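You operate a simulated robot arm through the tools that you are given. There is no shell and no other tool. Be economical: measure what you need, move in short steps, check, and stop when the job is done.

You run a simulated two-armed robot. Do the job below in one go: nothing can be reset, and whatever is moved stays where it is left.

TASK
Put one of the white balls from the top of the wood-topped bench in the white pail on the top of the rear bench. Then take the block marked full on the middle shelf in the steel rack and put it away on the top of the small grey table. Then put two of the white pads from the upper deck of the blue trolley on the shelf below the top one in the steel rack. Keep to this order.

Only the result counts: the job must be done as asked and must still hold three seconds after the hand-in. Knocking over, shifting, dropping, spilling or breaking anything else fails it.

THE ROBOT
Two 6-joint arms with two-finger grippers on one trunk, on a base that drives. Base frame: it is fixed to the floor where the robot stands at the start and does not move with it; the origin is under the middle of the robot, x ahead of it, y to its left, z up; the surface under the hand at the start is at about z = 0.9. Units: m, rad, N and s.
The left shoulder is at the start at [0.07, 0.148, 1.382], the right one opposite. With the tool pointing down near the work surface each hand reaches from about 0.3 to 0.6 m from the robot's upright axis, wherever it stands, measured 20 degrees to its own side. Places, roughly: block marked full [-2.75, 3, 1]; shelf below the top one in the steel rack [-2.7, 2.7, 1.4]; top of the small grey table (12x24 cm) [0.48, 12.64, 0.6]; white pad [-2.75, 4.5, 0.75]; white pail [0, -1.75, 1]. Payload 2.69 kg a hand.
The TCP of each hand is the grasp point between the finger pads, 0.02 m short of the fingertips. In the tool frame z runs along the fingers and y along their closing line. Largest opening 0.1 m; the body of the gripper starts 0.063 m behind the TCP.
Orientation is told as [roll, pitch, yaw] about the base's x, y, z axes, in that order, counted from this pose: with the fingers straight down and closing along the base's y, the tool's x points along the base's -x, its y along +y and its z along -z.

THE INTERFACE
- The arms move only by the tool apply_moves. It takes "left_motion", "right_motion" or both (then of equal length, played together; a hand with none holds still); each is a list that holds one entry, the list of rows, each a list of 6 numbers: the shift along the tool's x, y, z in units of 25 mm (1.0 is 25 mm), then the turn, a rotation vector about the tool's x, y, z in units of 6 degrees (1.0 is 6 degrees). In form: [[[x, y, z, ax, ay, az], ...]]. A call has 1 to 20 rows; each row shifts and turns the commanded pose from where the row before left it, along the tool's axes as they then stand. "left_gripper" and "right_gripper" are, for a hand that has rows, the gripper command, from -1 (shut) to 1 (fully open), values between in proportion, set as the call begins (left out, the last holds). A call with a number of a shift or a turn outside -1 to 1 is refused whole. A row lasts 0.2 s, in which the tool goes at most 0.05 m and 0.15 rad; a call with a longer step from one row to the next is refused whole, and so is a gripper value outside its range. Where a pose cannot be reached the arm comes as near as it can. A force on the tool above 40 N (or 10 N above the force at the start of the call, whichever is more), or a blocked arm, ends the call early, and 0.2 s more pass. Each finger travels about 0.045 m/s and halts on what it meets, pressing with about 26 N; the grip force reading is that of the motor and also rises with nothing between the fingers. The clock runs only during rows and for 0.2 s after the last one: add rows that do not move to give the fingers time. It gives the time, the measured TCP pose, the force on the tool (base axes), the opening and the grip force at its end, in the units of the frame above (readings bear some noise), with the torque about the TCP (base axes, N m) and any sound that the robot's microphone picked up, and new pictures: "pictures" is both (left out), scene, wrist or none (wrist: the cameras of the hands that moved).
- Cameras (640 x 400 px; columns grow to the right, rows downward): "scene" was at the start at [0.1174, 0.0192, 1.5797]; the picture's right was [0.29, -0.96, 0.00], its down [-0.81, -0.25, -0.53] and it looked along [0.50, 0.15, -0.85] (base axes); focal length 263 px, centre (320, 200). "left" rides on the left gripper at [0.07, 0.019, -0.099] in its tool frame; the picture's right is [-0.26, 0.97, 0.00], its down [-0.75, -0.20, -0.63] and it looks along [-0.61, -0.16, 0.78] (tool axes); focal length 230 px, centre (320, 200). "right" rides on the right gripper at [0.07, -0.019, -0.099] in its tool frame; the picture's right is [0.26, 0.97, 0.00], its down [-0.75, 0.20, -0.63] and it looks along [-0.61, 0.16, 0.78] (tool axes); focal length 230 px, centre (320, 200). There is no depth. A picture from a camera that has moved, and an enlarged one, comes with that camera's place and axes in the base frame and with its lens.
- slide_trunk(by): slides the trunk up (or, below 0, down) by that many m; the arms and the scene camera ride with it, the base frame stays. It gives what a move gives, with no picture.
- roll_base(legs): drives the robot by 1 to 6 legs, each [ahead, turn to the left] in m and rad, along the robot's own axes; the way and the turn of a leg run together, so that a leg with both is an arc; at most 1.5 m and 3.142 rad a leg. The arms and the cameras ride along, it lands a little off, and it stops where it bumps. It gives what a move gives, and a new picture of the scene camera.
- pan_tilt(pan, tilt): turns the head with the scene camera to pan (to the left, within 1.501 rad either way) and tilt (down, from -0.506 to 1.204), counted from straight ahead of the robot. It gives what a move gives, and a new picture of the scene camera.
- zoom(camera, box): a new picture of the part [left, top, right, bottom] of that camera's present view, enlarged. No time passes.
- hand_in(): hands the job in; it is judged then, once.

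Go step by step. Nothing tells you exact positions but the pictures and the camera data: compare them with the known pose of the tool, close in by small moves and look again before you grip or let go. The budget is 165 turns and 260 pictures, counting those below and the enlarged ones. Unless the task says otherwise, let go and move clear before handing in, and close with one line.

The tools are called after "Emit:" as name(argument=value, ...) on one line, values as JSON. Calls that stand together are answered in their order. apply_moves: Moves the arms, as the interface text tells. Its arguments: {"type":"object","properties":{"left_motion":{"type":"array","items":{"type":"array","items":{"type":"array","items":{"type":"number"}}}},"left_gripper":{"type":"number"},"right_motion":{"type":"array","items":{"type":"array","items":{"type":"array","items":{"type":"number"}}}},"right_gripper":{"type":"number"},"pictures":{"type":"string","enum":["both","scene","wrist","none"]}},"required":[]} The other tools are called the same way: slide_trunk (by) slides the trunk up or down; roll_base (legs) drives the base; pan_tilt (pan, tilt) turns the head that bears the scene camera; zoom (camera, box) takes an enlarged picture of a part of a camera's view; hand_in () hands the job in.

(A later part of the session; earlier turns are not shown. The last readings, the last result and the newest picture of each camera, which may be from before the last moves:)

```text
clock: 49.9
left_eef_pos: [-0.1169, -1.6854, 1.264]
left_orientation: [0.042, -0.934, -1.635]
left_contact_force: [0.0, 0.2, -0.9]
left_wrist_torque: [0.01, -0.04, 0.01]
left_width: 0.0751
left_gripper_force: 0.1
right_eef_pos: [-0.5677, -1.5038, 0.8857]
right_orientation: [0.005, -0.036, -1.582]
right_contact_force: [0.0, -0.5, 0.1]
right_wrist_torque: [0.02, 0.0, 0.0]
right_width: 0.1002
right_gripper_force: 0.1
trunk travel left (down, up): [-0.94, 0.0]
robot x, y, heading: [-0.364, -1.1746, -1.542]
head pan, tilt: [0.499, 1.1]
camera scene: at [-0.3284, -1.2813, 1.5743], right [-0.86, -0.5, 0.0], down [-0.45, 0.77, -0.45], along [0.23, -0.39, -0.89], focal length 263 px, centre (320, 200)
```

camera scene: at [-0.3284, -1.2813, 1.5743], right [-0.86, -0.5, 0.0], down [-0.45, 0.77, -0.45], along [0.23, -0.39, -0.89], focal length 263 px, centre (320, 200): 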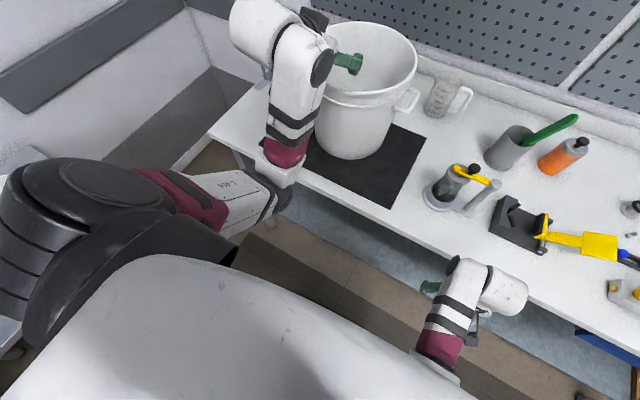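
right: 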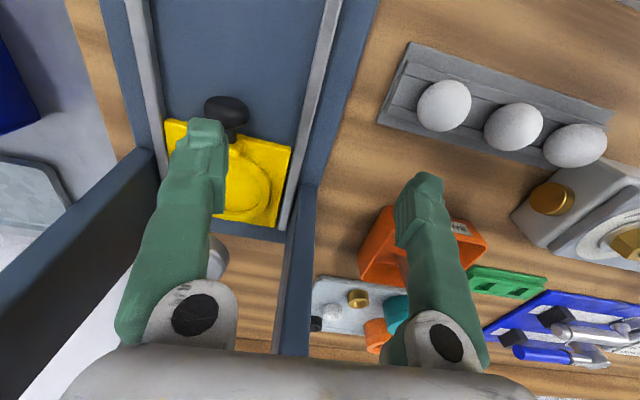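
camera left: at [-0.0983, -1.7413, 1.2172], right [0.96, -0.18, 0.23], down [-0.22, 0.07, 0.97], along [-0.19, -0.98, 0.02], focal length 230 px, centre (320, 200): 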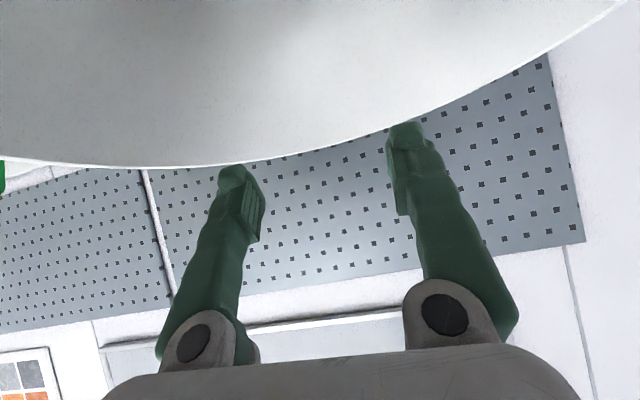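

The ball is released inside the pail. I'll back away, turn toward the rack at about [-2.7, 3] and look at the route.

Emit:
roll_base(legs=[[-0.6, 0], [0, -2.4]])

Emit:
pan_tilt(pan=0, tilt=0.3)

```text
clock: 59.0
left_eef_pos: [-0.9085, -0.3655, 1.2647]
left_orientation: [0.042, -0.934, 2.255]
left_contact_force: [0.0, 0.0, 0.0]
left_wrist_torque: [-0.01, -0.01, -0.02]
left_width: 0.0749
left_gripper_force: 0.1
right_eef_pos: [-0.4553, -0.1922, 0.8844]
right_orientation: [0.001, -0.036, 2.306]
right_contact_force: [0.4, -0.6, -0.4]
right_wrist_torque: [0.03, 0.01, -0.04]
right_width: 0.0998
right_gripper_force: 0.0
trunk travel left (down, up): [-0.94, 0.0]
robot x, y, heading: [-0.3824, -0.5703, 2.349]
head pan, tilt: [0.499, 1.1]
camera scene: at [-0.4742, -0.5185, 1.5743], right [0.29, 0.96, 0.0], down [0.85, -0.26, -0.45], along [-0.43, 0.13, -0.89], focal length 263 px, centre (320, 200)
```

scene: 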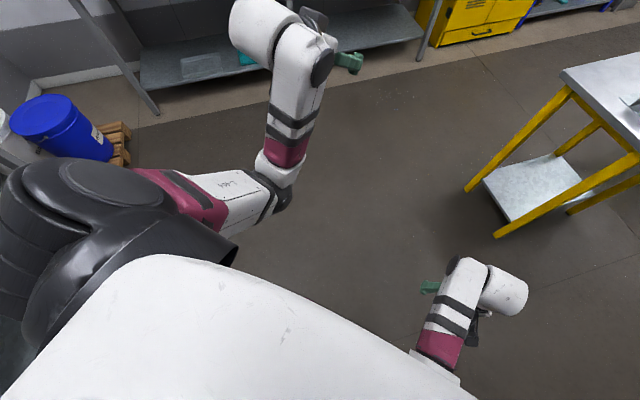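

```text
clock: 60.1
left_eef_pos: [-0.9082, -0.3648, 1.2648]
left_orientation: [0.041, -0.932, 2.256]
left_contact_force: [0.4, 0.0, -0.4]
left_wrist_torque: [-0.02, 0.0, 0.0]
left_width: 0.075
left_gripper_force: 0.2
right_eef_pos: [-0.4554, -0.1916, 0.8865]
right_orientation: [0.005, -0.036, 2.307]
right_contact_force: [0.0, 0.1, -0.3]
right_wrist_torque: [0.01, -0.02, 0.01]
right_width: 0.1001
right_gripper_force: 0.1
trunk travel left (down, up): [-0.94, 0.0]
robot x, y, heading: [-0.3814, -0.5701, 2.347]
head pan, tilt: [0.0, 0.3]
camera scene: at [-0.4792, -0.4703, 1.6403], right [0.71, 0.7, 0.0], down [0.21, -0.21, -0.95], along [-0.67, 0.68, -0.3], focal length 263 px, centre (320, 200)
```

scene: 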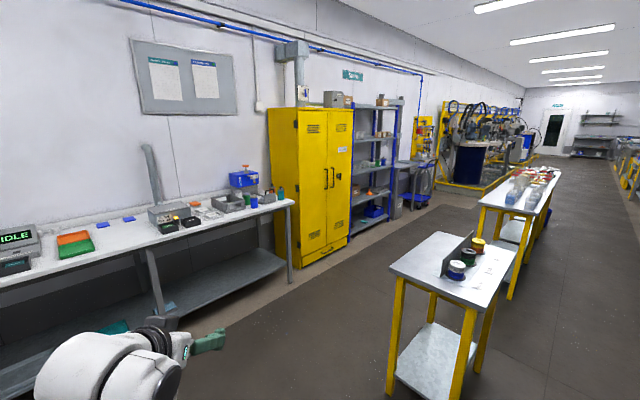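

I see a yellow cabinet with the rack just past it on the left wall, and a row of yellow-legged tables on the right at x above -1.08. I'll drive up the aisle at about x -1.6.

Emit:
roll_base(legs=[[0, 0.14], [1.5, 0], [0, -0.916], [1.5, 0]])

Emit:
pan_tilt(pan=0.9, tilt=0.4)

```text
clock: 77.6
left_eef_pos: [-1.7676, 2.3928, 1.2649]
left_orientation: [0.041, -0.936, 1.44]
left_contact_force: [-0.1, 0.8, -0.4]
left_wrist_torque: [-0.01, 0.01, -0.03]
left_width: 0.0749
left_gripper_force: 0.1
right_eef_pos: [-1.3291, 2.1816, 0.8856]
right_orientation: [0.004, -0.036, 1.495]
right_contact_force: [0.3, 0.2, -0.1]
right_wrist_torque: [0.0, -0.01, -0.04]
right_width: 0.0998
right_gripper_force: 0.1
trunk travel left (down, up): [-0.94, 0.0]
robot x, y, heading: [-1.5491, 1.8625, 1.536]
head pan, tilt: [0.0, 0.3]
camera scene: at [-1.5471, 2.0088, 1.6405], right [1.0, -0.04, 0.0], down [-0.01, -0.3, -0.96], along [0.04, 0.95, -0.3], focal length 263 px, centre (320, 200)
```

scene: 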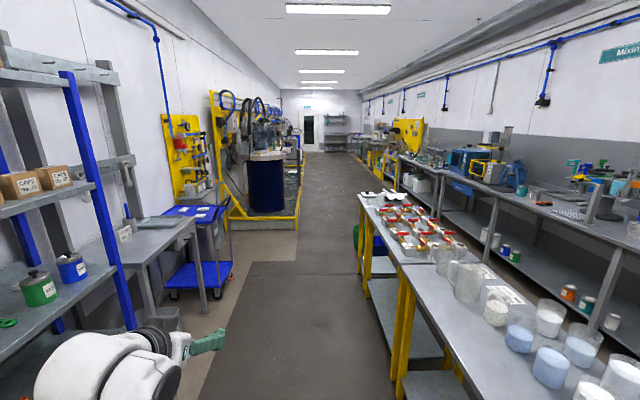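

```text
clock: 78.8
left_eef_pos: [-1.766, 2.392, 1.2647]
left_orientation: [0.041, -0.934, 1.438]
left_contact_force: [-0.6, 0.3, -0.3]
left_wrist_torque: [0.0, -0.02, -0.02]
left_width: 0.0751
left_gripper_force: 0.0
right_eef_pos: [-1.3298, 2.1818, 0.8859]
right_orientation: [0.003, -0.035, 1.494]
right_contact_force: [0.3, 0.1, -0.6]
right_wrist_torque: [-0.04, 0.02, 0.02]
right_width: 0.0999
right_gripper_force: 0.0
trunk travel left (down, up): [-0.94, 0.0]
robot x, y, heading: [-1.5567, 1.8668, 1.537]
head pan, tilt: [0.901, 0.4]
camera scene: at [-1.6209, 1.9764, 1.6312], right [0.65, 0.76, 0.0], down [0.3, -0.25, -0.92], along [-0.7, 0.6, -0.39], focal length 263 px, centre (320, 200)
```

scene: 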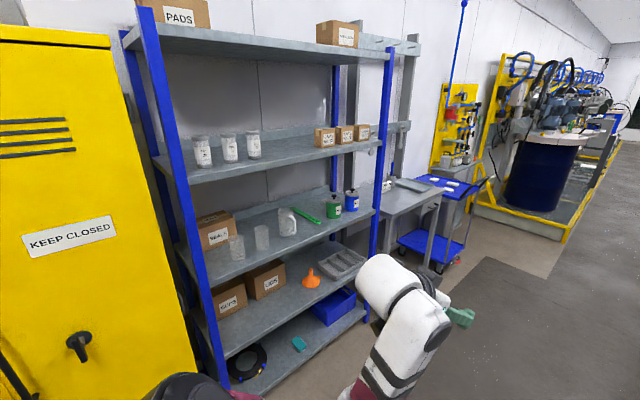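

The rack has five shelves. The middle one holds a box, beakers and coloured cans, so I'll zoom in to find the block marked full.

Emit:
zoom(camera="scene", box=[190, 170, 390, 295])

Emit:
zoom(camera="scene", box=[130, 90, 390, 190])

Emit:
zoom(camera="scene", box=[380, 160, 500, 235])

```text
3.20 times, centred on (290, 232) of scene
camera zoom: at [-1.6209, 1.9764, 1.6312], right [0.65, 0.76, 0.0], down [0.3, -0.25, -0.92], along [-0.7, 0.6, -0.39], focal length 842 px, centre (416, 96)
```

zoom: 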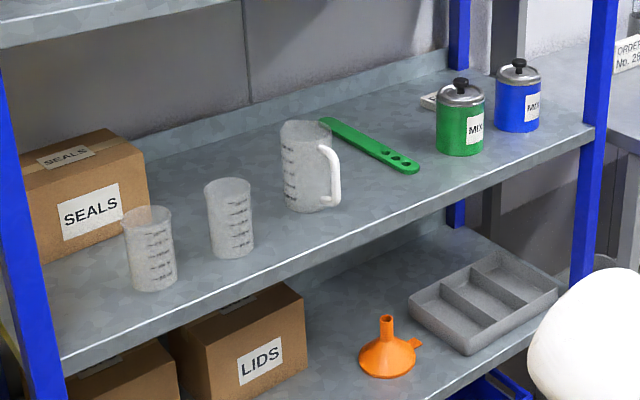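

```text
2.46 times, centred on (260, 140) of scene
camera zoom: at [-1.6209, 1.9764, 1.6312], right [0.65, 0.76, 0.0], down [0.3, -0.25, -0.92], along [-0.7, 0.6, -0.39], focal length 648 px, centre (468, 348)
```

zoom: 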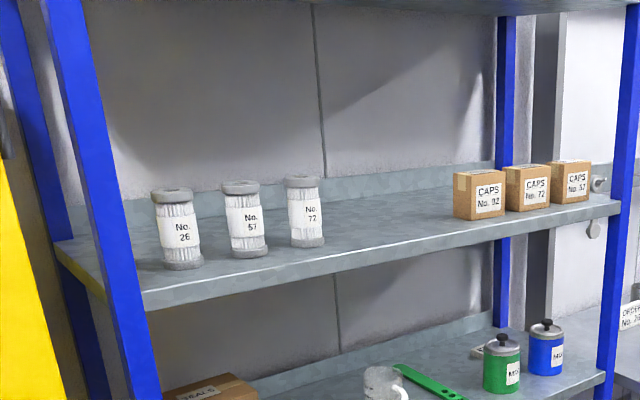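

```text
5.33 times, centred on (440, 198) of scene
camera zoom: at [-1.6209, 1.9764, 1.6312], right [0.65, 0.76, 0.0], down [0.3, -0.25, -0.92], along [-0.7, 0.6, -0.39], focal length 1403 px, centre (-320, 213)
```

zoom: 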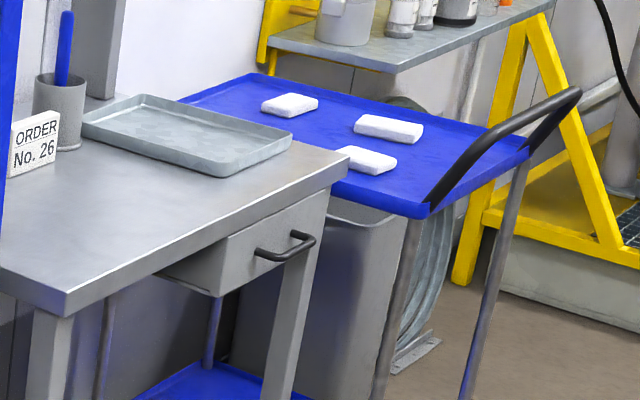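

The small white block stands behind the blue can on the middle shelf, near [-2.72, 2.95]. The three pads are on the blue trolley. I'll drive level with the block and face the rack.

Emit:
roll_base(legs=[[0, 0.12], [1.1, 0], [0, 1.48]])

Emit:
pan_tilt(pan=0, tilt=0.6)

```text
clock: 88.4
left_eef_pos: [-2.1733, 2.7077, 1.2654]
left_orientation: [0.041, -0.933, 3.026]
left_contact_force: [0.7, -0.2, 0.3]
left_wrist_torque: [0.01, 0.0, -0.03]
left_width: 0.0751
left_gripper_force: 0.2
right_eef_pos: [-1.9702, 3.1476, 0.8848]
right_orientation: [0.004, -0.034, 3.079]
right_contact_force: [-1.1, -0.4, 0.3]
right_wrist_torque: [0.01, 0.03, 0.03]
right_width: 0.0999
right_gripper_force: 0.1
trunk travel left (down, up): [-0.94, 0.0]
robot x, y, heading: [-1.6512, 2.9294, 3.122]
head pan, tilt: [0.901, 0.4]
camera scene: at [-1.759, 2.857, 1.6312], right [-0.77, 0.64, 0.0], down [0.25, 0.3, -0.92], along [-0.59, -0.71, -0.39], focal length 263 px, centre (320, 200)
```

scene: 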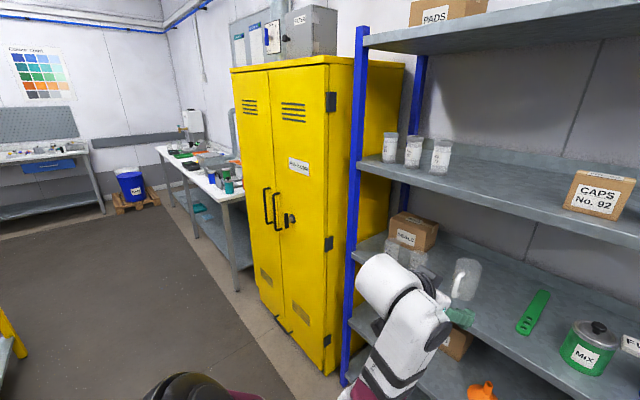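

```text
clock: 89.6
left_eef_pos: [-2.1736, 2.7067, 1.2652]
left_orientation: [0.041, -0.934, 3.026]
left_contact_force: [-0.4, 0.9, 0.2]
left_wrist_torque: [0.02, 0.02, -0.02]
left_width: 0.0753
left_gripper_force: 0.0
right_eef_pos: [-1.9694, 3.1479, 0.8866]
right_orientation: [0.003, -0.034, 3.08]
right_contact_force: [-0.7, -0.6, -0.4]
right_wrist_torque: [0.02, -0.01, -0.02]
right_width: 0.0999
right_gripper_force: 0.1
trunk travel left (down, up): [-0.94, 0.0]
robot x, y, heading: [-1.6511, 2.9258, 3.12]
head pan, tilt: [0.0, 0.6]
camera scene: at [-1.7882, 2.9297, 1.6129], right [0.02, 1.0, 0.0], down [0.56, -0.01, -0.83], along [-0.82, 0.02, -0.56], focal length 263 px, centre (320, 200)
```

scene: 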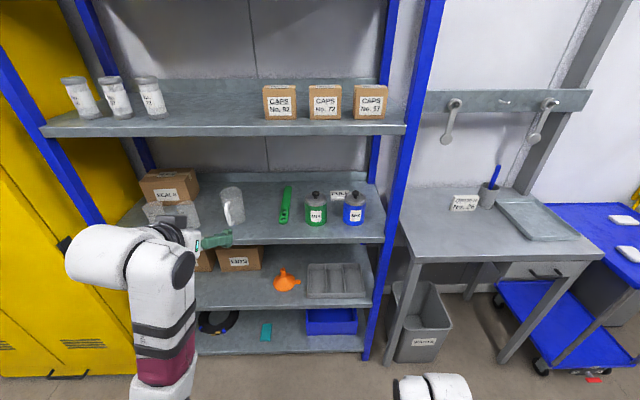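

Emit:
zoom(camera="scene", box=[260, 160, 400, 248])

```text
4.55 times, centred on (330, 204) of scene
camera zoom: at [-1.7882, 2.9297, 1.6129], right [0.02, 1.0, 0.0], down [0.56, -0.01, -0.83], along [-0.82, 0.02, -0.56], focal length 1196 px, centre (274, 182)
```

zoom: 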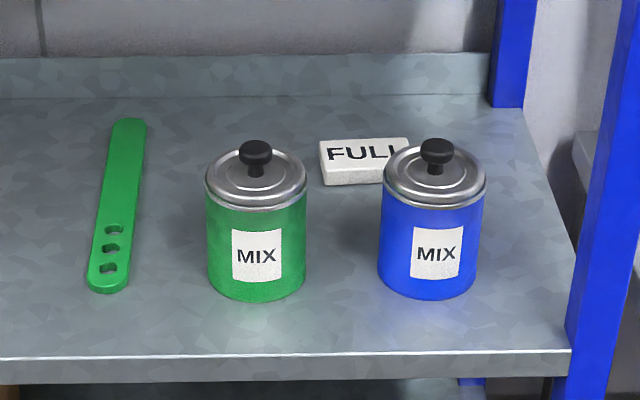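

The FULL block is about 8×3.5×2.7 cm, centered near [-2.697, 3.036, 1.013] just behind the cans, whose knobs top out around z 1.125. The plan is to reach over them with the left hand tilted about 35°. First I'll lower the trunk and rehearse that pose in free space, tucking the right arm too.

Emit:
slide_trunk(by=-0.15)

Emit:
apply_moves(left_motion=[[[-0.592, 0, 0.806, 0, 0, 0], [-0.592, 0, 0.806, 0, 0, 0], [-0.592, 0, 0.806, 0, 0, 0], [-0.2, 0, 0.3, 0, 1, 0], [0, 0, 0, 0, 1, 0], [0, 0, 0, 0, 1, 0], [0, 0, 0, 0, 0, 0]]], right_motion=[[[0, 0, 1, 0, 0, 0], [0, 0, 1, 0, 0, 0], [0, -1, 1, 0, 0, 0], [0, -1, 1, 0, 0, 0], [1, -1, 0, 0, 0, 0], [1, -1, 0, 0, 0, 0], [1, 0, 0, 0, 0, 0]]], pictures="scene")

```text
clock: 91.4
left_eef_pos: [-2.1735, 2.7075, 1.1152]
left_orientation: [0.041, -0.933, 3.026]
left_contact_force: [1.0, 0.3, 0.1]
left_wrist_torque: [0.03, 0.02, -0.02]
left_width: 0.0751
left_gripper_force: 0.1
right_eef_pos: [-1.9697, 3.1479, 0.7367]
right_orientation: [0.002, -0.034, 3.079]
right_contact_force: [0.1, -0.9, 0.0]
right_wrist_torque: [0.0, 0.0, 0.02]
right_width: 0.1001
right_gripper_force: 0.0
trunk travel left (down, up): [-0.79, 0.15]
robot x, y, heading: [-1.6515, 2.9269, 3.119]
head pan, tilt: [0.0, 0.6]
```

```text
clock: 93.0
left_eef_pos: [-2.2557, 2.7147, 1.1145]
left_orientation: [0.03, -0.62, 3.042]
left_contact_force: [0.6, 0.1, -1.1]
left_wrist_torque: [0.0, 0.01, 0.0]
left_width: 0.075
left_gripper_force: 0.0
right_eef_pos: [-1.8936, 3.2426, 0.6332]
right_orientation: [0.004, -0.035, 3.081]
right_contact_force: [-0.7, 0.2, -0.5]
right_wrist_torque: [0.04, 0.02, -0.01]
right_width: 0.0999
right_gripper_force: 0.0
trunk travel left (down, up): [-0.79, 0.15]
robot x, y, heading: [-1.652, 2.9294, 3.121]
head pan, tilt: [0.0, 0.6]
camera scene: at [-1.7874, 2.929, 1.463], right [0.02, 1.0, 0.0], down [0.56, -0.01, -0.83], along [-0.83, 0.02, -0.56], focal length 263 px, centre (320, 200)
```

scene: 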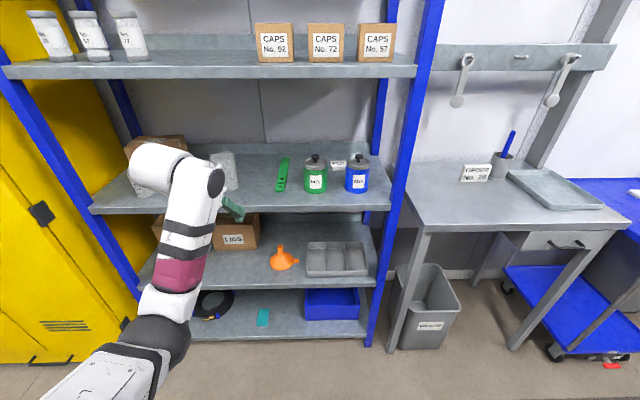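

The tilted pose is reachable, but the forearm sits low. I'll put the trunk back up and rehearse with the shoulder higher and the arm straighter.

Emit:
slide_trunk(by=0.15)

Emit:
apply_moves(left_motion=[[[0.581, 0, 0.814, 0, 0, 0], [0.581, 0, 0.814, 0, 0, 0], [0.581, 0, 0.814, 0, 0, 0], [0.581, 0, 0.814, 0, 0, 0], [0.581, 0, 0.814, 0, 0, 0], [0.581, 0, 0.814, 0, 0, 0], [0.581, 0, 0.814, 0, 0, 0], [0.581, 0, 0.814, 0, 0, 0], [0.581, 0, 0.814, 0, 0, 0], [-0.814, 0, 0.581, 0, 0, 0], [-0.814, 0, 0.581, 0, 0, 0], [-0.814, 0, 0.581, 0, 0, 0], [0, 0, 0, 0, 0, 0]]], pictures="scene")

Emit:
pan_tilt(pan=0.45, tilt=0.9)

```text
clock: 94.7
left_eef_pos: [-2.2568, 2.7146, 1.2641]
left_orientation: [0.028, -0.619, 3.041]
left_contact_force: [-0.1, 0.4, 0.0]
left_wrist_torque: [-0.01, 0.0, 0.02]
left_width: 0.0754
left_gripper_force: 0.1
right_eef_pos: [-1.8935, 3.2433, 0.7829]
right_orientation: [0.002, -0.034, 3.08]
right_contact_force: [-0.5, 0.0, -0.3]
right_wrist_torque: [-0.02, 0.01, -0.01]
right_width: 0.0997
right_gripper_force: 0.1
trunk travel left (down, up): [-0.94, 0.0]
robot x, y, heading: [-1.652, 2.9286, 3.121]
head pan, tilt: [0.0, 0.6]
```

```text
clock: 97.5
left_eef_pos: [-2.3322, 2.716, 1.0392]
left_orientation: [0.028, -0.623, 3.041]
left_contact_force: [0.4, 0.4, -0.1]
left_wrist_torque: [0.0, -0.03, 0.01]
left_width: 0.0751
left_gripper_force: 0.1
right_eef_pos: [-1.8936, 3.2423, 0.7829]
right_orientation: [0.003, -0.034, 3.08]
right_contact_force: [0.3, 0.4, -0.7]
right_wrist_torque: [0.03, -0.03, 0.03]
right_width: 0.0998
right_gripper_force: 0.1
trunk travel left (down, up): [-0.94, 0.0]
robot x, y, heading: [-1.6522, 2.9244, 3.122]
head pan, tilt: [0.0, 0.6]
camera scene: at [-1.7878, 2.9297, 1.613], right [0.02, 1.0, 0.0], down [0.56, -0.01, -0.83], along [-0.82, 0.02, -0.56], focal length 263 px, centre (320, 200)
```

scene: 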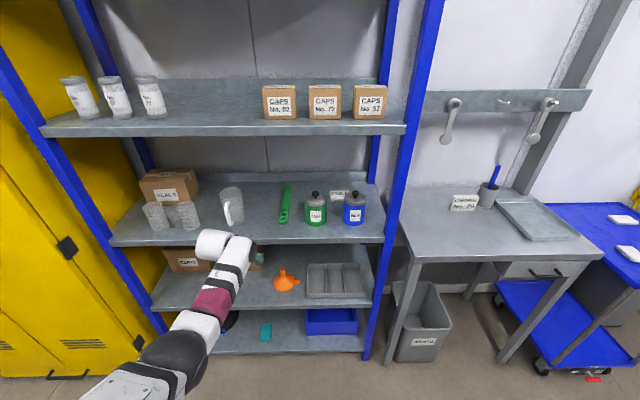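

```text
clock: 98.4
left_eef_pos: [-2.3316, 2.716, 1.0385]
left_orientation: [0.028, -0.62, 3.041]
left_contact_force: [0.4, -0.1, 1.3]
left_wrist_torque: [-0.01, -0.01, 0.0]
left_width: 0.075
left_gripper_force: 0.0
right_eef_pos: [-1.8942, 3.243, 0.7833]
right_orientation: [0.003, -0.035, 3.079]
right_contact_force: [0.1, 0.8, 0.2]
right_wrist_torque: [0.01, 0.01, -0.01]
right_width: 0.1001
right_gripper_force: 0.1
trunk travel left (down, up): [-0.94, 0.0]
robot x, y, heading: [-1.6527, 2.9306, 3.119]
head pan, tilt: [0.45, 0.901]
camera scene: at [-1.7686, 2.8966, 1.5882], right [-0.42, 0.91, 0.0], down [0.71, 0.33, -0.62], along [-0.57, -0.26, -0.78], focal length 263 px, centre (320, 200)
```

scene: 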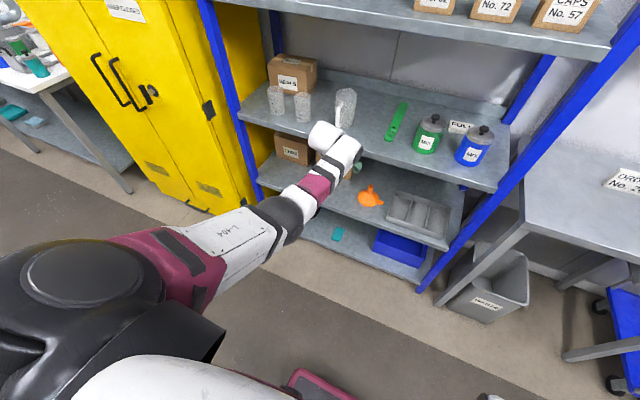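

The arm is nearly straight in this pose and clears the cans and the shelf lip. I'll shift the base 0.32 m along +y and face the rack again, then set an entry pose with the hand nearly horizontal at about z 1.17.

Emit:
roll_base(legs=[[0, -1.55], [0.32, 0], [0, 1.57]])

Emit:
pan_tilt(pan=0.1, tilt=0.6)

```text
clock: 108.0
left_eef_pos: [-2.335, 3.0265, 1.0387]
left_orientation: [0.03, -0.621, 3.057]
left_contact_force: [0.1, 0.8, 0.1]
left_wrist_torque: [0.01, 0.0, 0.0]
left_width: 0.075
left_gripper_force: 0.0
right_eef_pos: [-1.907, 3.5597, 0.7827]
right_orientation: [0.003, -0.035, 3.096]
right_contact_force: [0.4, 1.2, -0.4]
right_wrist_torque: [-0.04, 0.02, 0.04]
right_width: 0.1001
right_gripper_force: 0.1
trunk travel left (down, up): [-0.94, 0.0]
robot x, y, heading: [-1.6596, 3.2517, 3.132]
head pan, tilt: [0.45, 0.901]
camera scene: at [-1.7759, 3.2162, 1.5882], right [-0.43, 0.9, 0.0], down [0.71, 0.34, -0.62], along [-0.56, -0.27, -0.78], focal length 263 px, centre (320, 200)
```

scene: 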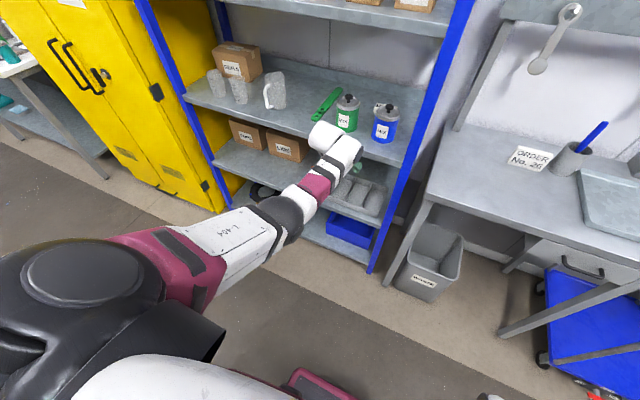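

```text
clock: 108.9
left_eef_pos: [-2.3358, 3.0256, 1.0387]
left_orientation: [0.031, -0.62, 3.059]
left_contact_force: [0.1, -1.1, 0.0]
left_wrist_torque: [-0.02, 0.0, 0.02]
left_width: 0.0751
left_gripper_force: 0.0
right_eef_pos: [-1.9061, 3.5601, 0.7828]
right_orientation: [0.004, -0.035, 3.095]
right_contact_force: [-0.4, -0.1, 0.3]
right_wrist_torque: [-0.01, -0.01, 0.0]
right_width: 0.1002
right_gripper_force: 0.1
trunk travel left (down, up): [-0.94, 0.0]
robot x, y, heading: [-1.6638, 3.2511, 3.136]
head pan, tilt: [0.099, 0.6]
camera scene: at [-1.7957, 3.2396, 1.6129], right [-0.1, 1.0, 0.0], down [0.56, 0.05, -0.82], along [-0.82, -0.08, -0.57], focal length 263 px, centre (320, 200)
```

scene: 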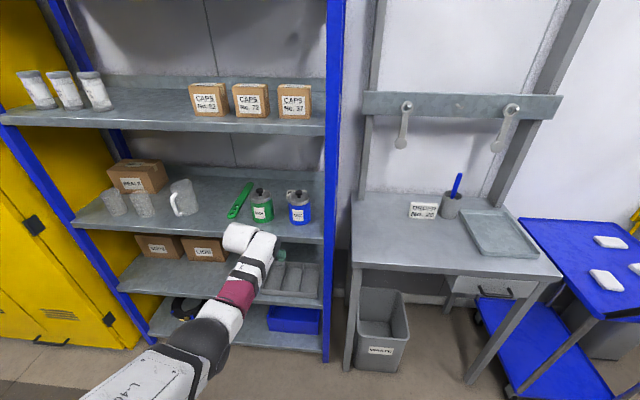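

I'm lined up in y. I'll fix the small yaw error, raise the hand and tilt it to nearly horizontal for entry.

Emit:
apply_moves(left_motion=[[[0, 0, 0, -0.46, 0, -0.64], [-0.581, 0, -0.814, 0, 0, 0], [-0.581, 0, -0.814, 0, 0, 0], [-0.581, 0, -0.814, 0, 0, 0], [-0.581, 0, -0.814, 0, 0, 0], [-0.581, 0, -0.814, 0, 0, 0], [-0.15, 0, -0.2, 0, -1, 0], [0, 0, 0, 0, -1, 0], [0, 0, 0, 0, -1, 0], [0, 0, 0, 0, -1, 0], [0, 0, 0, 0, -1, 0], [0, 0, 0, 0, -1, 0], [0, 0, 0, 0, -1, 0], [0, 0, 0, 0, 0, 0]]], left_gripper=1, pictures="both")

```text
clock: 111.9
left_eef_pos: [-2.3349, 3.0303, 1.17]
left_orientation: [0.115, -1.357, 3.048]
left_contact_force: [0.1, -1.1, -1.1]
left_wrist_torque: [0.04, 0.0, -0.01]
left_width: 0.0998
left_gripper_force: 0.1
right_eef_pos: [-1.9071, 3.5609, 0.7837]
right_orientation: [0.003, -0.036, 3.095]
right_contact_force: [0.9, 0.2, -0.5]
right_wrist_torque: [-0.01, 0.04, -0.02]
right_width: 0.1
right_gripper_force: 0.1
trunk travel left (down, up): [-0.94, 0.0]
robot x, y, heading: [-1.6569, 3.2482, 3.135]
head pan, tilt: [0.099, 0.6]
camera scene: at [-1.7958, 3.2399, 1.6129], right [-0.09, 1.0, 0.0], down [0.56, 0.05, -0.82], along [-0.82, -0.08, -0.57], focal length 263 px, centre (320, 200)
camera left: at [-2.2235, 3.01, 1.1213], right [-0.04, -0.96, 0.28], down [0.45, 0.23, 0.86], along [-0.89, 0.16, 0.42], focal length 230 px, centre (320, 200)
```

scene: 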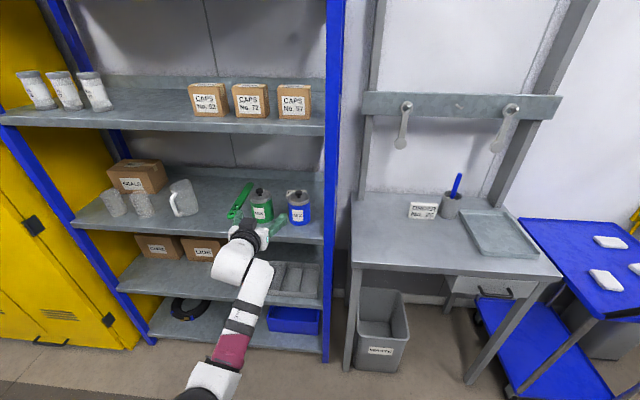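
left: 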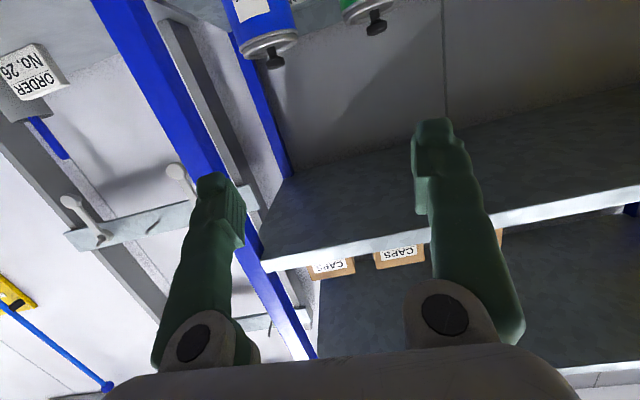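

Emit:
zoom(camera="scene", box=[190, 170, 350, 270])

```text
4.00 times, centred on (270, 220) of scene
camera zoom: at [-1.7958, 3.2399, 1.6129], right [-0.09, 1.0, 0.0], down [0.56, 0.05, -0.82], along [-0.82, -0.08, -0.57], focal length 1052 px, centre (520, 120)
```

zoom: 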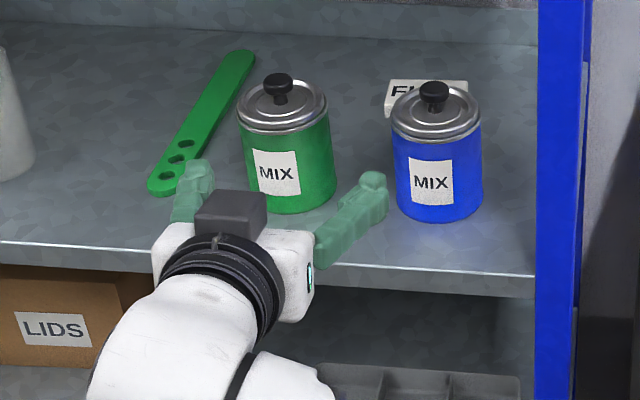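

From here the block reads as y 3.018–3.10 relative to the hand, so I'll shift the hand 2.8 cm toward +y. Then I'll drive in 0.36 m, passing about 3 cm above the cans.

Emit:
apply_moves(left_motion=[[[0, -0.6, 0, 0, 0, 0], [0, -0.52, 0, 0, 0, 0], [0, 0, 0, 0, 0, 0]]], pictures="none")

Emit:
roll_base(legs=[[0.2, 0]])

```text
clock: 112.7
left_eef_pos: [-2.3362, 3.0547, 1.1693]
left_orientation: [0.112, -1.353, 3.05]
left_contact_force: [-0.6, 0.2, 0.2]
left_wrist_torque: [-0.01, -0.03, -0.04]
left_width: 0.1
left_gripper_force: 0.1
right_eef_pos: [-1.9065, 3.5604, 0.7821]
right_orientation: [0.003, -0.035, 3.095]
right_contact_force: [0.1, 0.3, -0.1]
right_wrist_torque: [0.01, -0.04, -0.02]
right_width: 0.0998
right_gripper_force: 0.1
trunk travel left (down, up): [-0.94, 0.0]
robot x, y, heading: [-1.6571, 3.2491, 3.133]
head pan, tilt: [0.099, 0.6]
```

```text
clock: 114.3
left_eef_pos: [-2.5315, 3.0556, 1.1706]
left_orientation: [0.115, -1.358, 3.044]
left_contact_force: [0.4, -0.5, 0.2]
left_wrist_torque: [-0.03, -0.01, -0.01]
left_width: 0.1002
left_gripper_force: 0.0
right_eef_pos: [-2.1026, 3.5609, 0.7831]
right_orientation: [0.002, -0.038, 3.097]
right_contact_force: [0.2, 0.4, 0.1]
right_wrist_torque: [-0.03, 0.03, -0.03]
right_width: 0.1
right_gripper_force: 0.0
trunk travel left (down, up): [-0.94, 0.0]
robot x, y, heading: [-1.8585, 3.2506, 3.135]
head pan, tilt: [0.099, 0.6]
camera scene: at [-1.9898, 3.2409, 1.6134], right [-0.09, 1.0, 0.0], down [0.56, 0.05, -0.83], along [-0.82, -0.08, -0.56], focal length 263 px, centre (320, 200)
```

scene: 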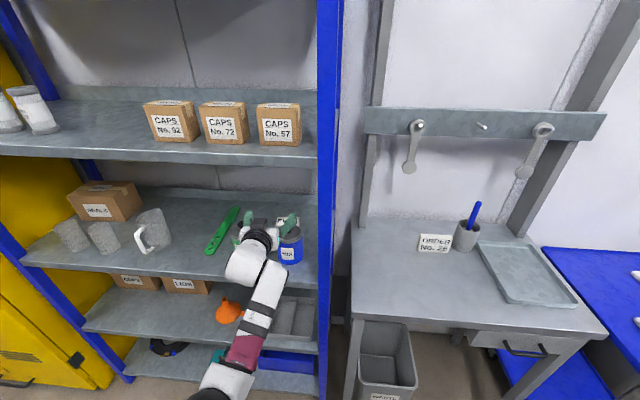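

Emit:
zoom(camera="scene", box=[200, 190, 330, 271])

Emit:
pan_tilt(pan=0.6, tilt=0.6)

```text
4.92 times, centred on (265, 230) of scene
camera zoom: at [-1.9898, 3.2409, 1.6134], right [-0.09, 1.0, 0.0], down [0.56, 0.05, -0.83], along [-0.82, -0.08, -0.56], focal length 1295 px, centre (591, 50)
```

zoom: 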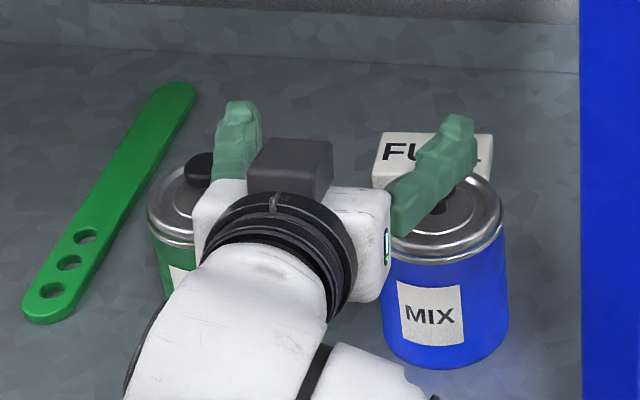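

```text
clock: 115.2
left_eef_pos: [-2.5364, 3.0556, 1.1685]
left_orientation: [0.113, -1.353, 3.047]
left_contact_force: [-1.5, -1.1, 0.2]
left_wrist_torque: [0.02, -0.03, -0.02]
left_width: 0.1
left_gripper_force: 0.1
right_eef_pos: [-2.1065, 3.5611, 0.783]
right_orientation: [0.004, -0.034, 3.097]
right_contact_force: [-0.3, 1.3, 0.8]
right_wrist_torque: [0.02, -0.03, 0.02]
right_width: 0.1
right_gripper_force: 0.0
trunk travel left (down, up): [-0.94, 0.0]
robot x, y, heading: [-1.859, 3.2475, 3.136]
head pan, tilt: [0.6, 0.6]
camera scene: at [-1.9813, 3.1997, 1.6128], right [-0.56, 0.83, 0.0], down [0.47, 0.32, -0.82], along [-0.68, -0.46, -0.57], focal length 263 px, centre (320, 200)
```

scene: 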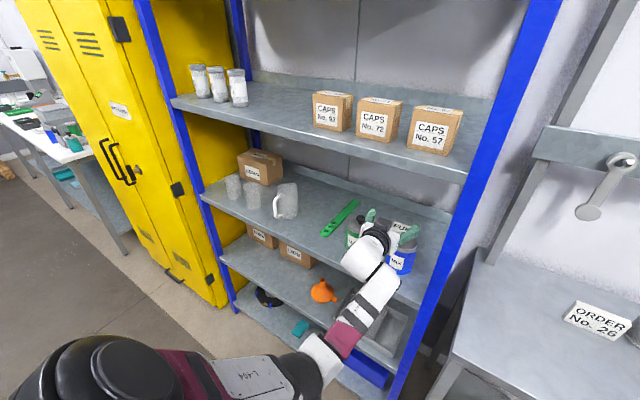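

The block measures y 3.019–3.100 and x -2.685 to -2.725 in the same frame as the hand. I'll drive the last 0.165 m in.

Emit:
roll_base(legs=[[0.165, 0]])

Emit:
apply_moves(left_motion=[[[0, -0.12, 0, 0, 0, 0], [0, 0, 0, 0, 1, 0], [0, 0, 0, 0, 1, 0], [0, 0, 0, 0, 0, 0]]], pictures="both")

```text
clock: 116.6
left_eef_pos: [-2.6965, 3.0595, 1.1714]
left_orientation: [0.115, -1.358, 3.044]
left_contact_force: [-0.5, -0.5, -1.1]
left_wrist_torque: [-0.03, 0.0, -0.01]
left_width: 0.0999
left_gripper_force: 0.0
right_eef_pos: [-2.2664, 3.563, 0.7825]
right_orientation: [0.003, -0.037, 3.094]
right_contact_force: [0.6, 0.2, -0.1]
right_wrist_torque: [-0.02, 0.02, -0.01]
right_width: 0.1003
right_gripper_force: 0.1
trunk travel left (down, up): [-0.94, 0.0]
robot x, y, heading: [-2.0228, 3.2486, 3.135]
head pan, tilt: [0.6, 0.6]
camera scene: at [-2.1392, 3.2008, 1.6133], right [-0.56, 0.83, 0.0], down [0.47, 0.32, -0.83], along [-0.69, -0.46, -0.56], focal length 263 px, centre (320, 200)
```

scene: 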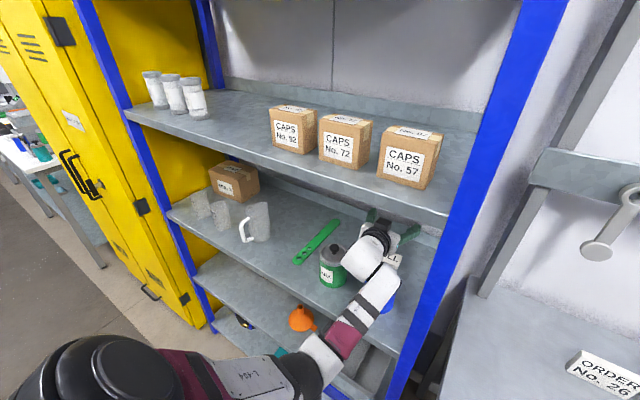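

```text
clock: 117.6
left_eef_pos: [-2.6992, 3.0614, 1.1681]
left_orientation: [0.058, -1.145, 3.104]
left_contact_force: [0.3, -0.4, -0.6]
left_wrist_torque: [-0.01, -0.01, -0.03]
left_width: 0.1002
left_gripper_force: 0.0
right_eef_pos: [-2.2678, 3.563, 0.7822]
right_orientation: [0.002, -0.035, 3.095]
right_contact_force: [0.4, 0.1, -0.4]
right_wrist_torque: [0.0, 0.02, 0.02]
right_width: 0.0996
right_gripper_force: 0.0
trunk travel left (down, up): [-0.94, 0.0]
robot x, y, heading: [-2.0248, 3.2497, 3.137]
head pan, tilt: [0.6, 0.6]
camera scene: at [-2.1444, 3.2008, 1.6129], right [-0.56, 0.83, 0.0], down [0.47, 0.32, -0.82], along [-0.68, -0.46, -0.57], focal length 263 px, centre (320, 200)
camera left: at [-2.5806, 3.0429, 1.1448], right [-0.09, -0.96, 0.26], down [0.26, 0.23, 0.94], along [-0.96, 0.15, 0.23], focal length 230 px, centre (320, 200)
```

scene: 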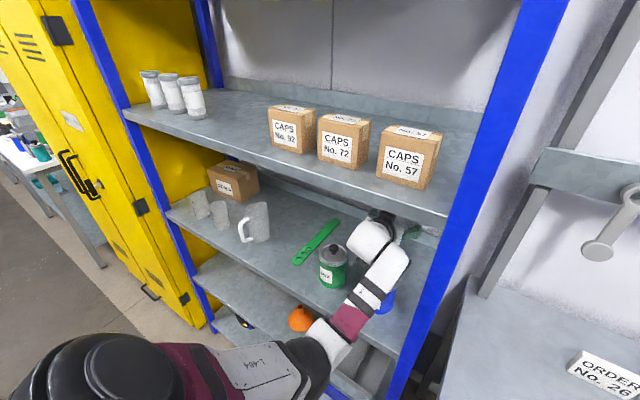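
left: 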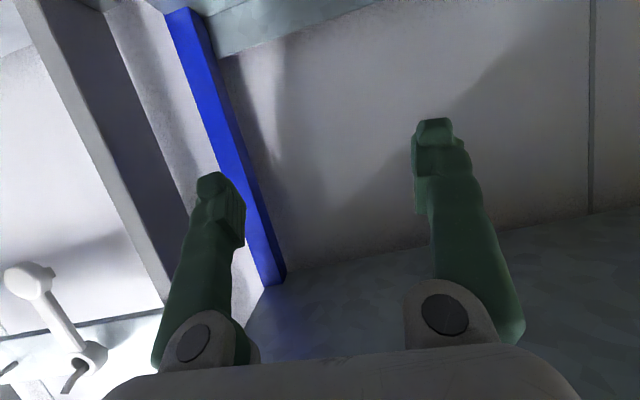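

The entry is clear. I'll lower behind the cans while reducing the tilt.

Emit:
apply_moves(left_motion=[[[0.73, 0, 0.33, 0, 1, 0], [0.69, 0, 0.4, 0, 1, 0], [0.64, 0, 0.475, 0, 1, 0], [0, 0, 0, 0, 1, 0], [0, 0, 0, 0, 0, 0]]], pictures="both")

```text
clock: 118.8
left_eef_pos: [-2.7011, 3.0597, 1.1088]
left_orientation: [0.033, -0.726, 3.136]
left_contact_force: [-0.2, 0.5, -0.1]
left_wrist_torque: [-0.02, -0.02, -0.01]
left_width: 0.0998
left_gripper_force: 0.2
right_eef_pos: [-2.2684, 3.5621, 0.7824]
right_orientation: [0.003, -0.035, 3.093]
right_contact_force: [-1.1, 0.0, -0.3]
right_wrist_torque: [0.02, -0.02, 0.01]
right_width: 0.1
right_gripper_force: 0.0
trunk travel left (down, up): [-0.94, 0.0]
robot x, y, heading: [-2.0202, 3.2515, 3.139]
head pan, tilt: [0.6, 0.6]
camera scene: at [-2.144, 3.2009, 1.6129], right [-0.56, 0.83, 0.0], down [0.47, 0.32, -0.83], along [-0.68, -0.46, -0.56], focal length 263 px, centre (320, 200)
camera left: at [-2.5825, 3.042, 1.1364], right [-0.18, -0.96, 0.19], down [-0.15, 0.22, 0.96], along [-0.97, 0.14, -0.18], focal length 230 px, centre (320, 200)
```

scene: 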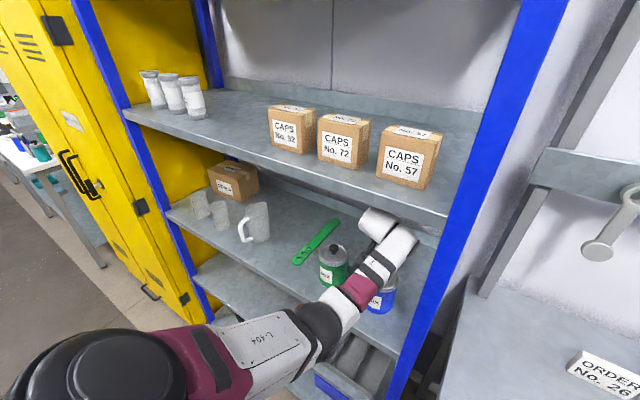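
left: 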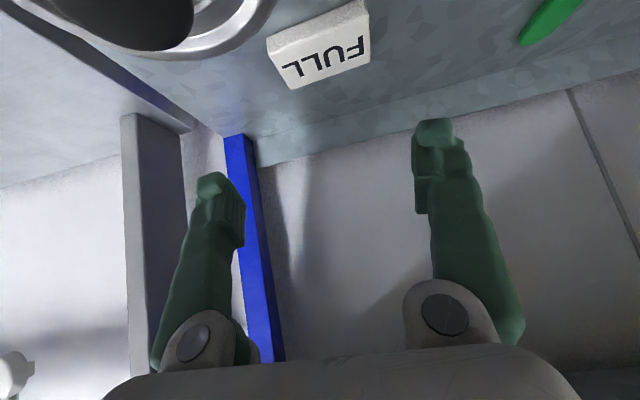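

Comparing the wrist and scene views shows the shelf is lower and farther than I assumed: z about 0.92, front edge about -2.53, and the block near [-2.80, 3.035]. I'll tuck the right hand back a little, drive 6 cm deeper and measure again with the wrist camera.

Emit:
apply_moves(right_motion=[[[1, 0, 0, 0, 0, 0], [1, 0, 0, 0, 0, 0], [0, 0, 0, 0, 0, 0]]], pictures="none")

Emit:
roll_base(legs=[[0.06, 0]])

Emit:
apply_moves(left_motion=[[[0.664, 0, 0.748, 0, 0, 0], [0, 0, 0, 0, 0, 0]]], pictures="wrist")

```text
clock: 119.6
left_eef_pos: [-2.7019, 3.0609, 1.1102]
left_orientation: [0.033, -0.725, 3.134]
left_contact_force: [-0.1, -0.6, -1.1]
left_wrist_torque: [-0.02, 0.02, 0.01]
left_width: 0.1002
left_gripper_force: 0.0
right_eef_pos: [-2.2204, 3.5626, 0.7804]
right_orientation: [0.004, -0.034, 3.094]
right_contact_force: [-1.0, 0.4, -1.0]
right_wrist_torque: [0.02, 0.01, 0.0]
right_width: 0.1
right_gripper_force: 0.0
trunk travel left (down, up): [-0.94, 0.0]
robot x, y, heading: [-2.0199, 3.2535, 3.136]
head pan, tilt: [0.6, 0.6]
```

```text
clock: 120.6
left_eef_pos: [-2.7502, 3.0599, 1.1152]
left_orientation: [0.031, -0.738, 3.138]
left_contact_force: [-0.8, -0.2, -0.2]
left_wrist_torque: [-0.02, -0.01, 0.04]
left_width: 0.1002
left_gripper_force: 0.1
right_eef_pos: [-2.2703, 3.5623, 0.7832]
right_orientation: [0.003, -0.043, 3.094]
right_contact_force: [0.7, 0.5, 0.0]
right_wrist_torque: [-0.01, 0.06, -0.01]
right_width: 0.1001
right_gripper_force: 0.1
trunk travel left (down, up): [-0.94, 0.0]
robot x, y, heading: [-2.0791, 3.2498, 3.136]
head pan, tilt: [0.6, 0.6]
camera scene: at [-2.194, 3.2009, 1.6136], right [-0.56, 0.83, 0.0], down [0.46, 0.32, -0.83], along [-0.69, -0.46, -0.56], focal length 263 px, centre (320, 200)
```

scene: 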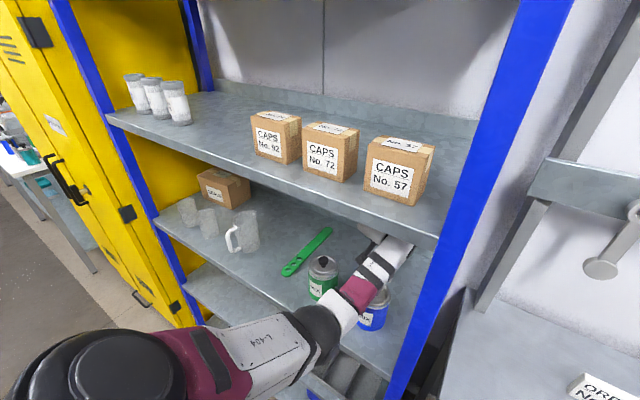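

```text
clock: 121.2
left_eef_pos: [-2.7566, 3.0599, 1.086]
left_orientation: [0.031, -0.73, 3.137]
left_contact_force: [-0.5, 0.5, 0.1]
left_wrist_torque: [-0.01, -0.03, 0.02]
left_width: 0.1001
left_gripper_force: 0.0
right_eef_pos: [-2.2745, 3.5611, 0.7817]
right_orientation: [0.003, -0.035, 3.095]
right_contact_force: [-0.1, 0.1, -0.5]
right_wrist_torque: [0.01, 0.04, 0.02]
right_width: 0.0999
right_gripper_force: 0.0
trunk travel left (down, up): [-0.94, 0.0]
robot x, y, heading: [-2.0803, 3.2493, 3.135]
head pan, tilt: [0.6, 0.6]
camera left: at [-2.6391, 3.0431, 1.112], right [-0.18, -0.96, 0.19], down [-0.14, 0.22, 0.97], along [-0.97, 0.14, -0.17], focal length 230 px, centre (320, 200)
```

left: 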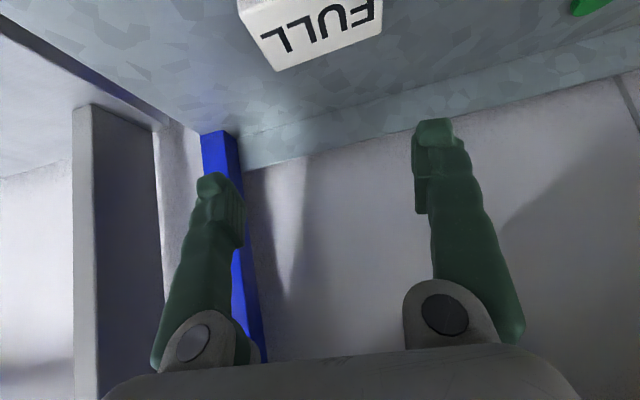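

Triangulation puts the block top at z 0.956, x -2.755 to -2.816 and y 2.99 to 3.085. It's about 9 cm long, just under the hand's opening. I'll line up above it.

Emit:
apply_moves(left_motion=[[[0, 0.86, 0, 0, 1, 0], [-0.97, 0, 0.7, 0, 0, 0], [0.585, 0, 0.811, 0, 0, 0], [0.585, 0, 0.811, 0, 0, 0], [0.585, 0, 0.811, 0, 0, 0], [0, 0, 0, 0, 0, 0]]], pictures="both")

```text
clock: 122.6
left_eef_pos: [-2.7748, 3.0318, 1.0182]
left_orientation: [0.03, -0.629, 3.139]
left_contact_force: [0.4, -1.1, 0.1]
left_wrist_torque: [-0.01, -0.04, -0.03]
left_width: 0.1
left_gripper_force: 0.1
left hand out of reach, approached as far as the arm can: row 5
right_eef_pos: [-2.2742, 3.5613, 0.7813]
right_orientation: [0.005, -0.037, 3.095]
right_contact_force: [0.3, 0.8, -0.2]
right_wrist_torque: [-0.04, 0.01, -0.02]
right_width: 0.0999
right_gripper_force: 0.1
trunk travel left (down, up): [-0.94, 0.0]
robot x, y, heading: [-2.0829, 3.2535, 3.137]
head pan, tilt: [0.6, 0.6]
camera scene: at [-2.2028, 3.2014, 1.613], right [-0.56, 0.83, 0.0], down [0.47, 0.32, -0.83], along [-0.68, -0.46, -0.56], focal length 263 px, centre (320, 200)
camera left: at [-2.6615, 3.0154, 1.0562], right [-0.19, -0.97, 0.17], down [-0.24, 0.22, 0.95], along [-0.95, 0.14, -0.27], focal length 230 px, centre (320, 200)
```

scene: 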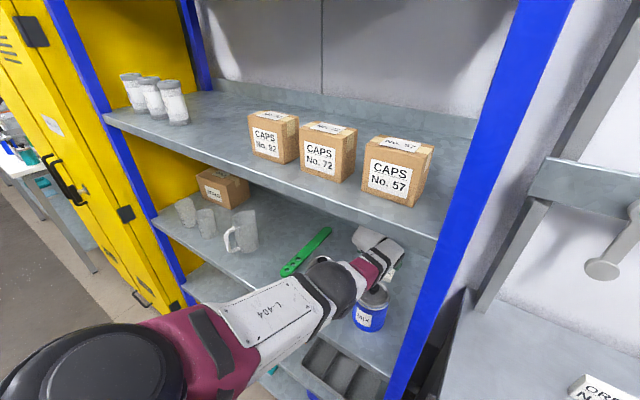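
left: 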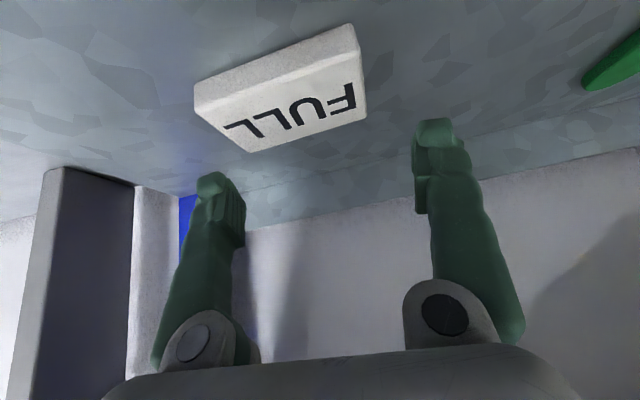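

The block measures about 9.0 cm long from the scene views, so it fits the 10 cm opening with roughly 5 mm to spare on each side. The arm is at its reach limit, so I'll drive 6 cm closer, pull the hand back over the block and fine-align yaw and y.

Emit:
roll_base(legs=[[0.06, 0]])

Emit:
apply_moves(left_motion=[[[0.76, -0.14, -0.56, -0.15, 0, -0.21], [0.76, -0.14, -0.56, -0.16, 0, -0.21], [0, 0, 0, 0, 0, 0]]], pictures="wrist")

```text
clock: 123.6
left_eef_pos: [-2.8304, 3.0331, 1.0217]
left_orientation: [0.028, -0.634, 3.141]
left_contact_force: [1.0, 0.5, 0.5]
left_wrist_torque: [-0.02, 0.1, 0.02]
left_width: 0.1
left_gripper_force: 0.0
right_eef_pos: [-2.3247, 3.5625, 0.7847]
right_orientation: [0.007, -0.045, 3.093]
right_contact_force: [-0.6, 0.8, -0.3]
right_wrist_torque: [-0.04, 0.06, 0.02]
right_width: 0.1
right_gripper_force: 0.1
trunk travel left (down, up): [-0.94, 0.0]
robot x, y, heading: [-2.1359, 3.2522, 3.133]
head pan, tilt: [0.6, 0.6]
camera scene: at [-2.2537, 3.2011, 1.6135], right [-0.56, 0.83, 0.0], down [0.46, 0.32, -0.83], along [-0.69, -0.46, -0.56], focal length 263 px, centre (320, 200)
```

scene: 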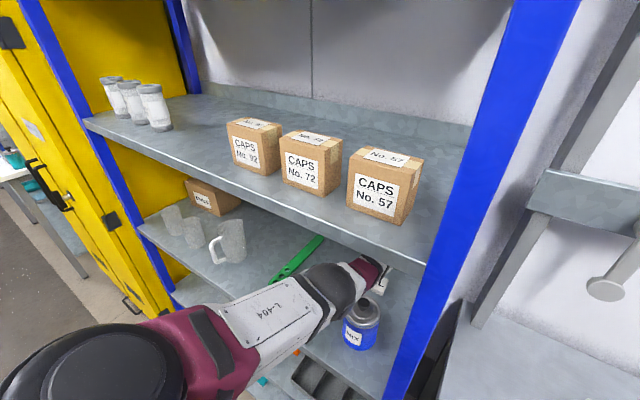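

```text
clock: 124.4
left_eef_pos: [-2.7838, 3.0413, 1.021]
left_orientation: [0.031, -0.633, -3.089]
left_contact_force: [0.7, 0.4, 0.5]
left_wrist_torque: [-0.02, 0.02, -0.02]
left_width: 0.1
left_gripper_force: 0.0
right_eef_pos: [-2.3267, 3.5629, 0.7845]
right_orientation: [0.007, -0.038, 3.092]
right_contact_force: [0.2, -0.6, -0.2]
right_wrist_torque: [0.01, 0.05, 0.01]
right_width: 0.0999
right_gripper_force: 0.0
trunk travel left (down, up): [-0.94, 0.0]
robot x, y, heading: [-2.1428, 3.2526, 3.137]
head pan, tilt: [0.6, 0.6]
camera left: at [-2.6689, 3.0301, 1.0578], right [-0.14, -0.97, 0.18], down [-0.25, 0.21, 0.95], along [-0.96, 0.09, -0.27], focal length 230 px, centre (320, 200)
```

left: 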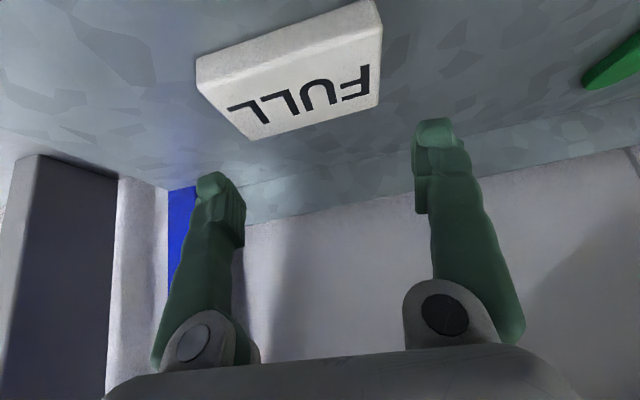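

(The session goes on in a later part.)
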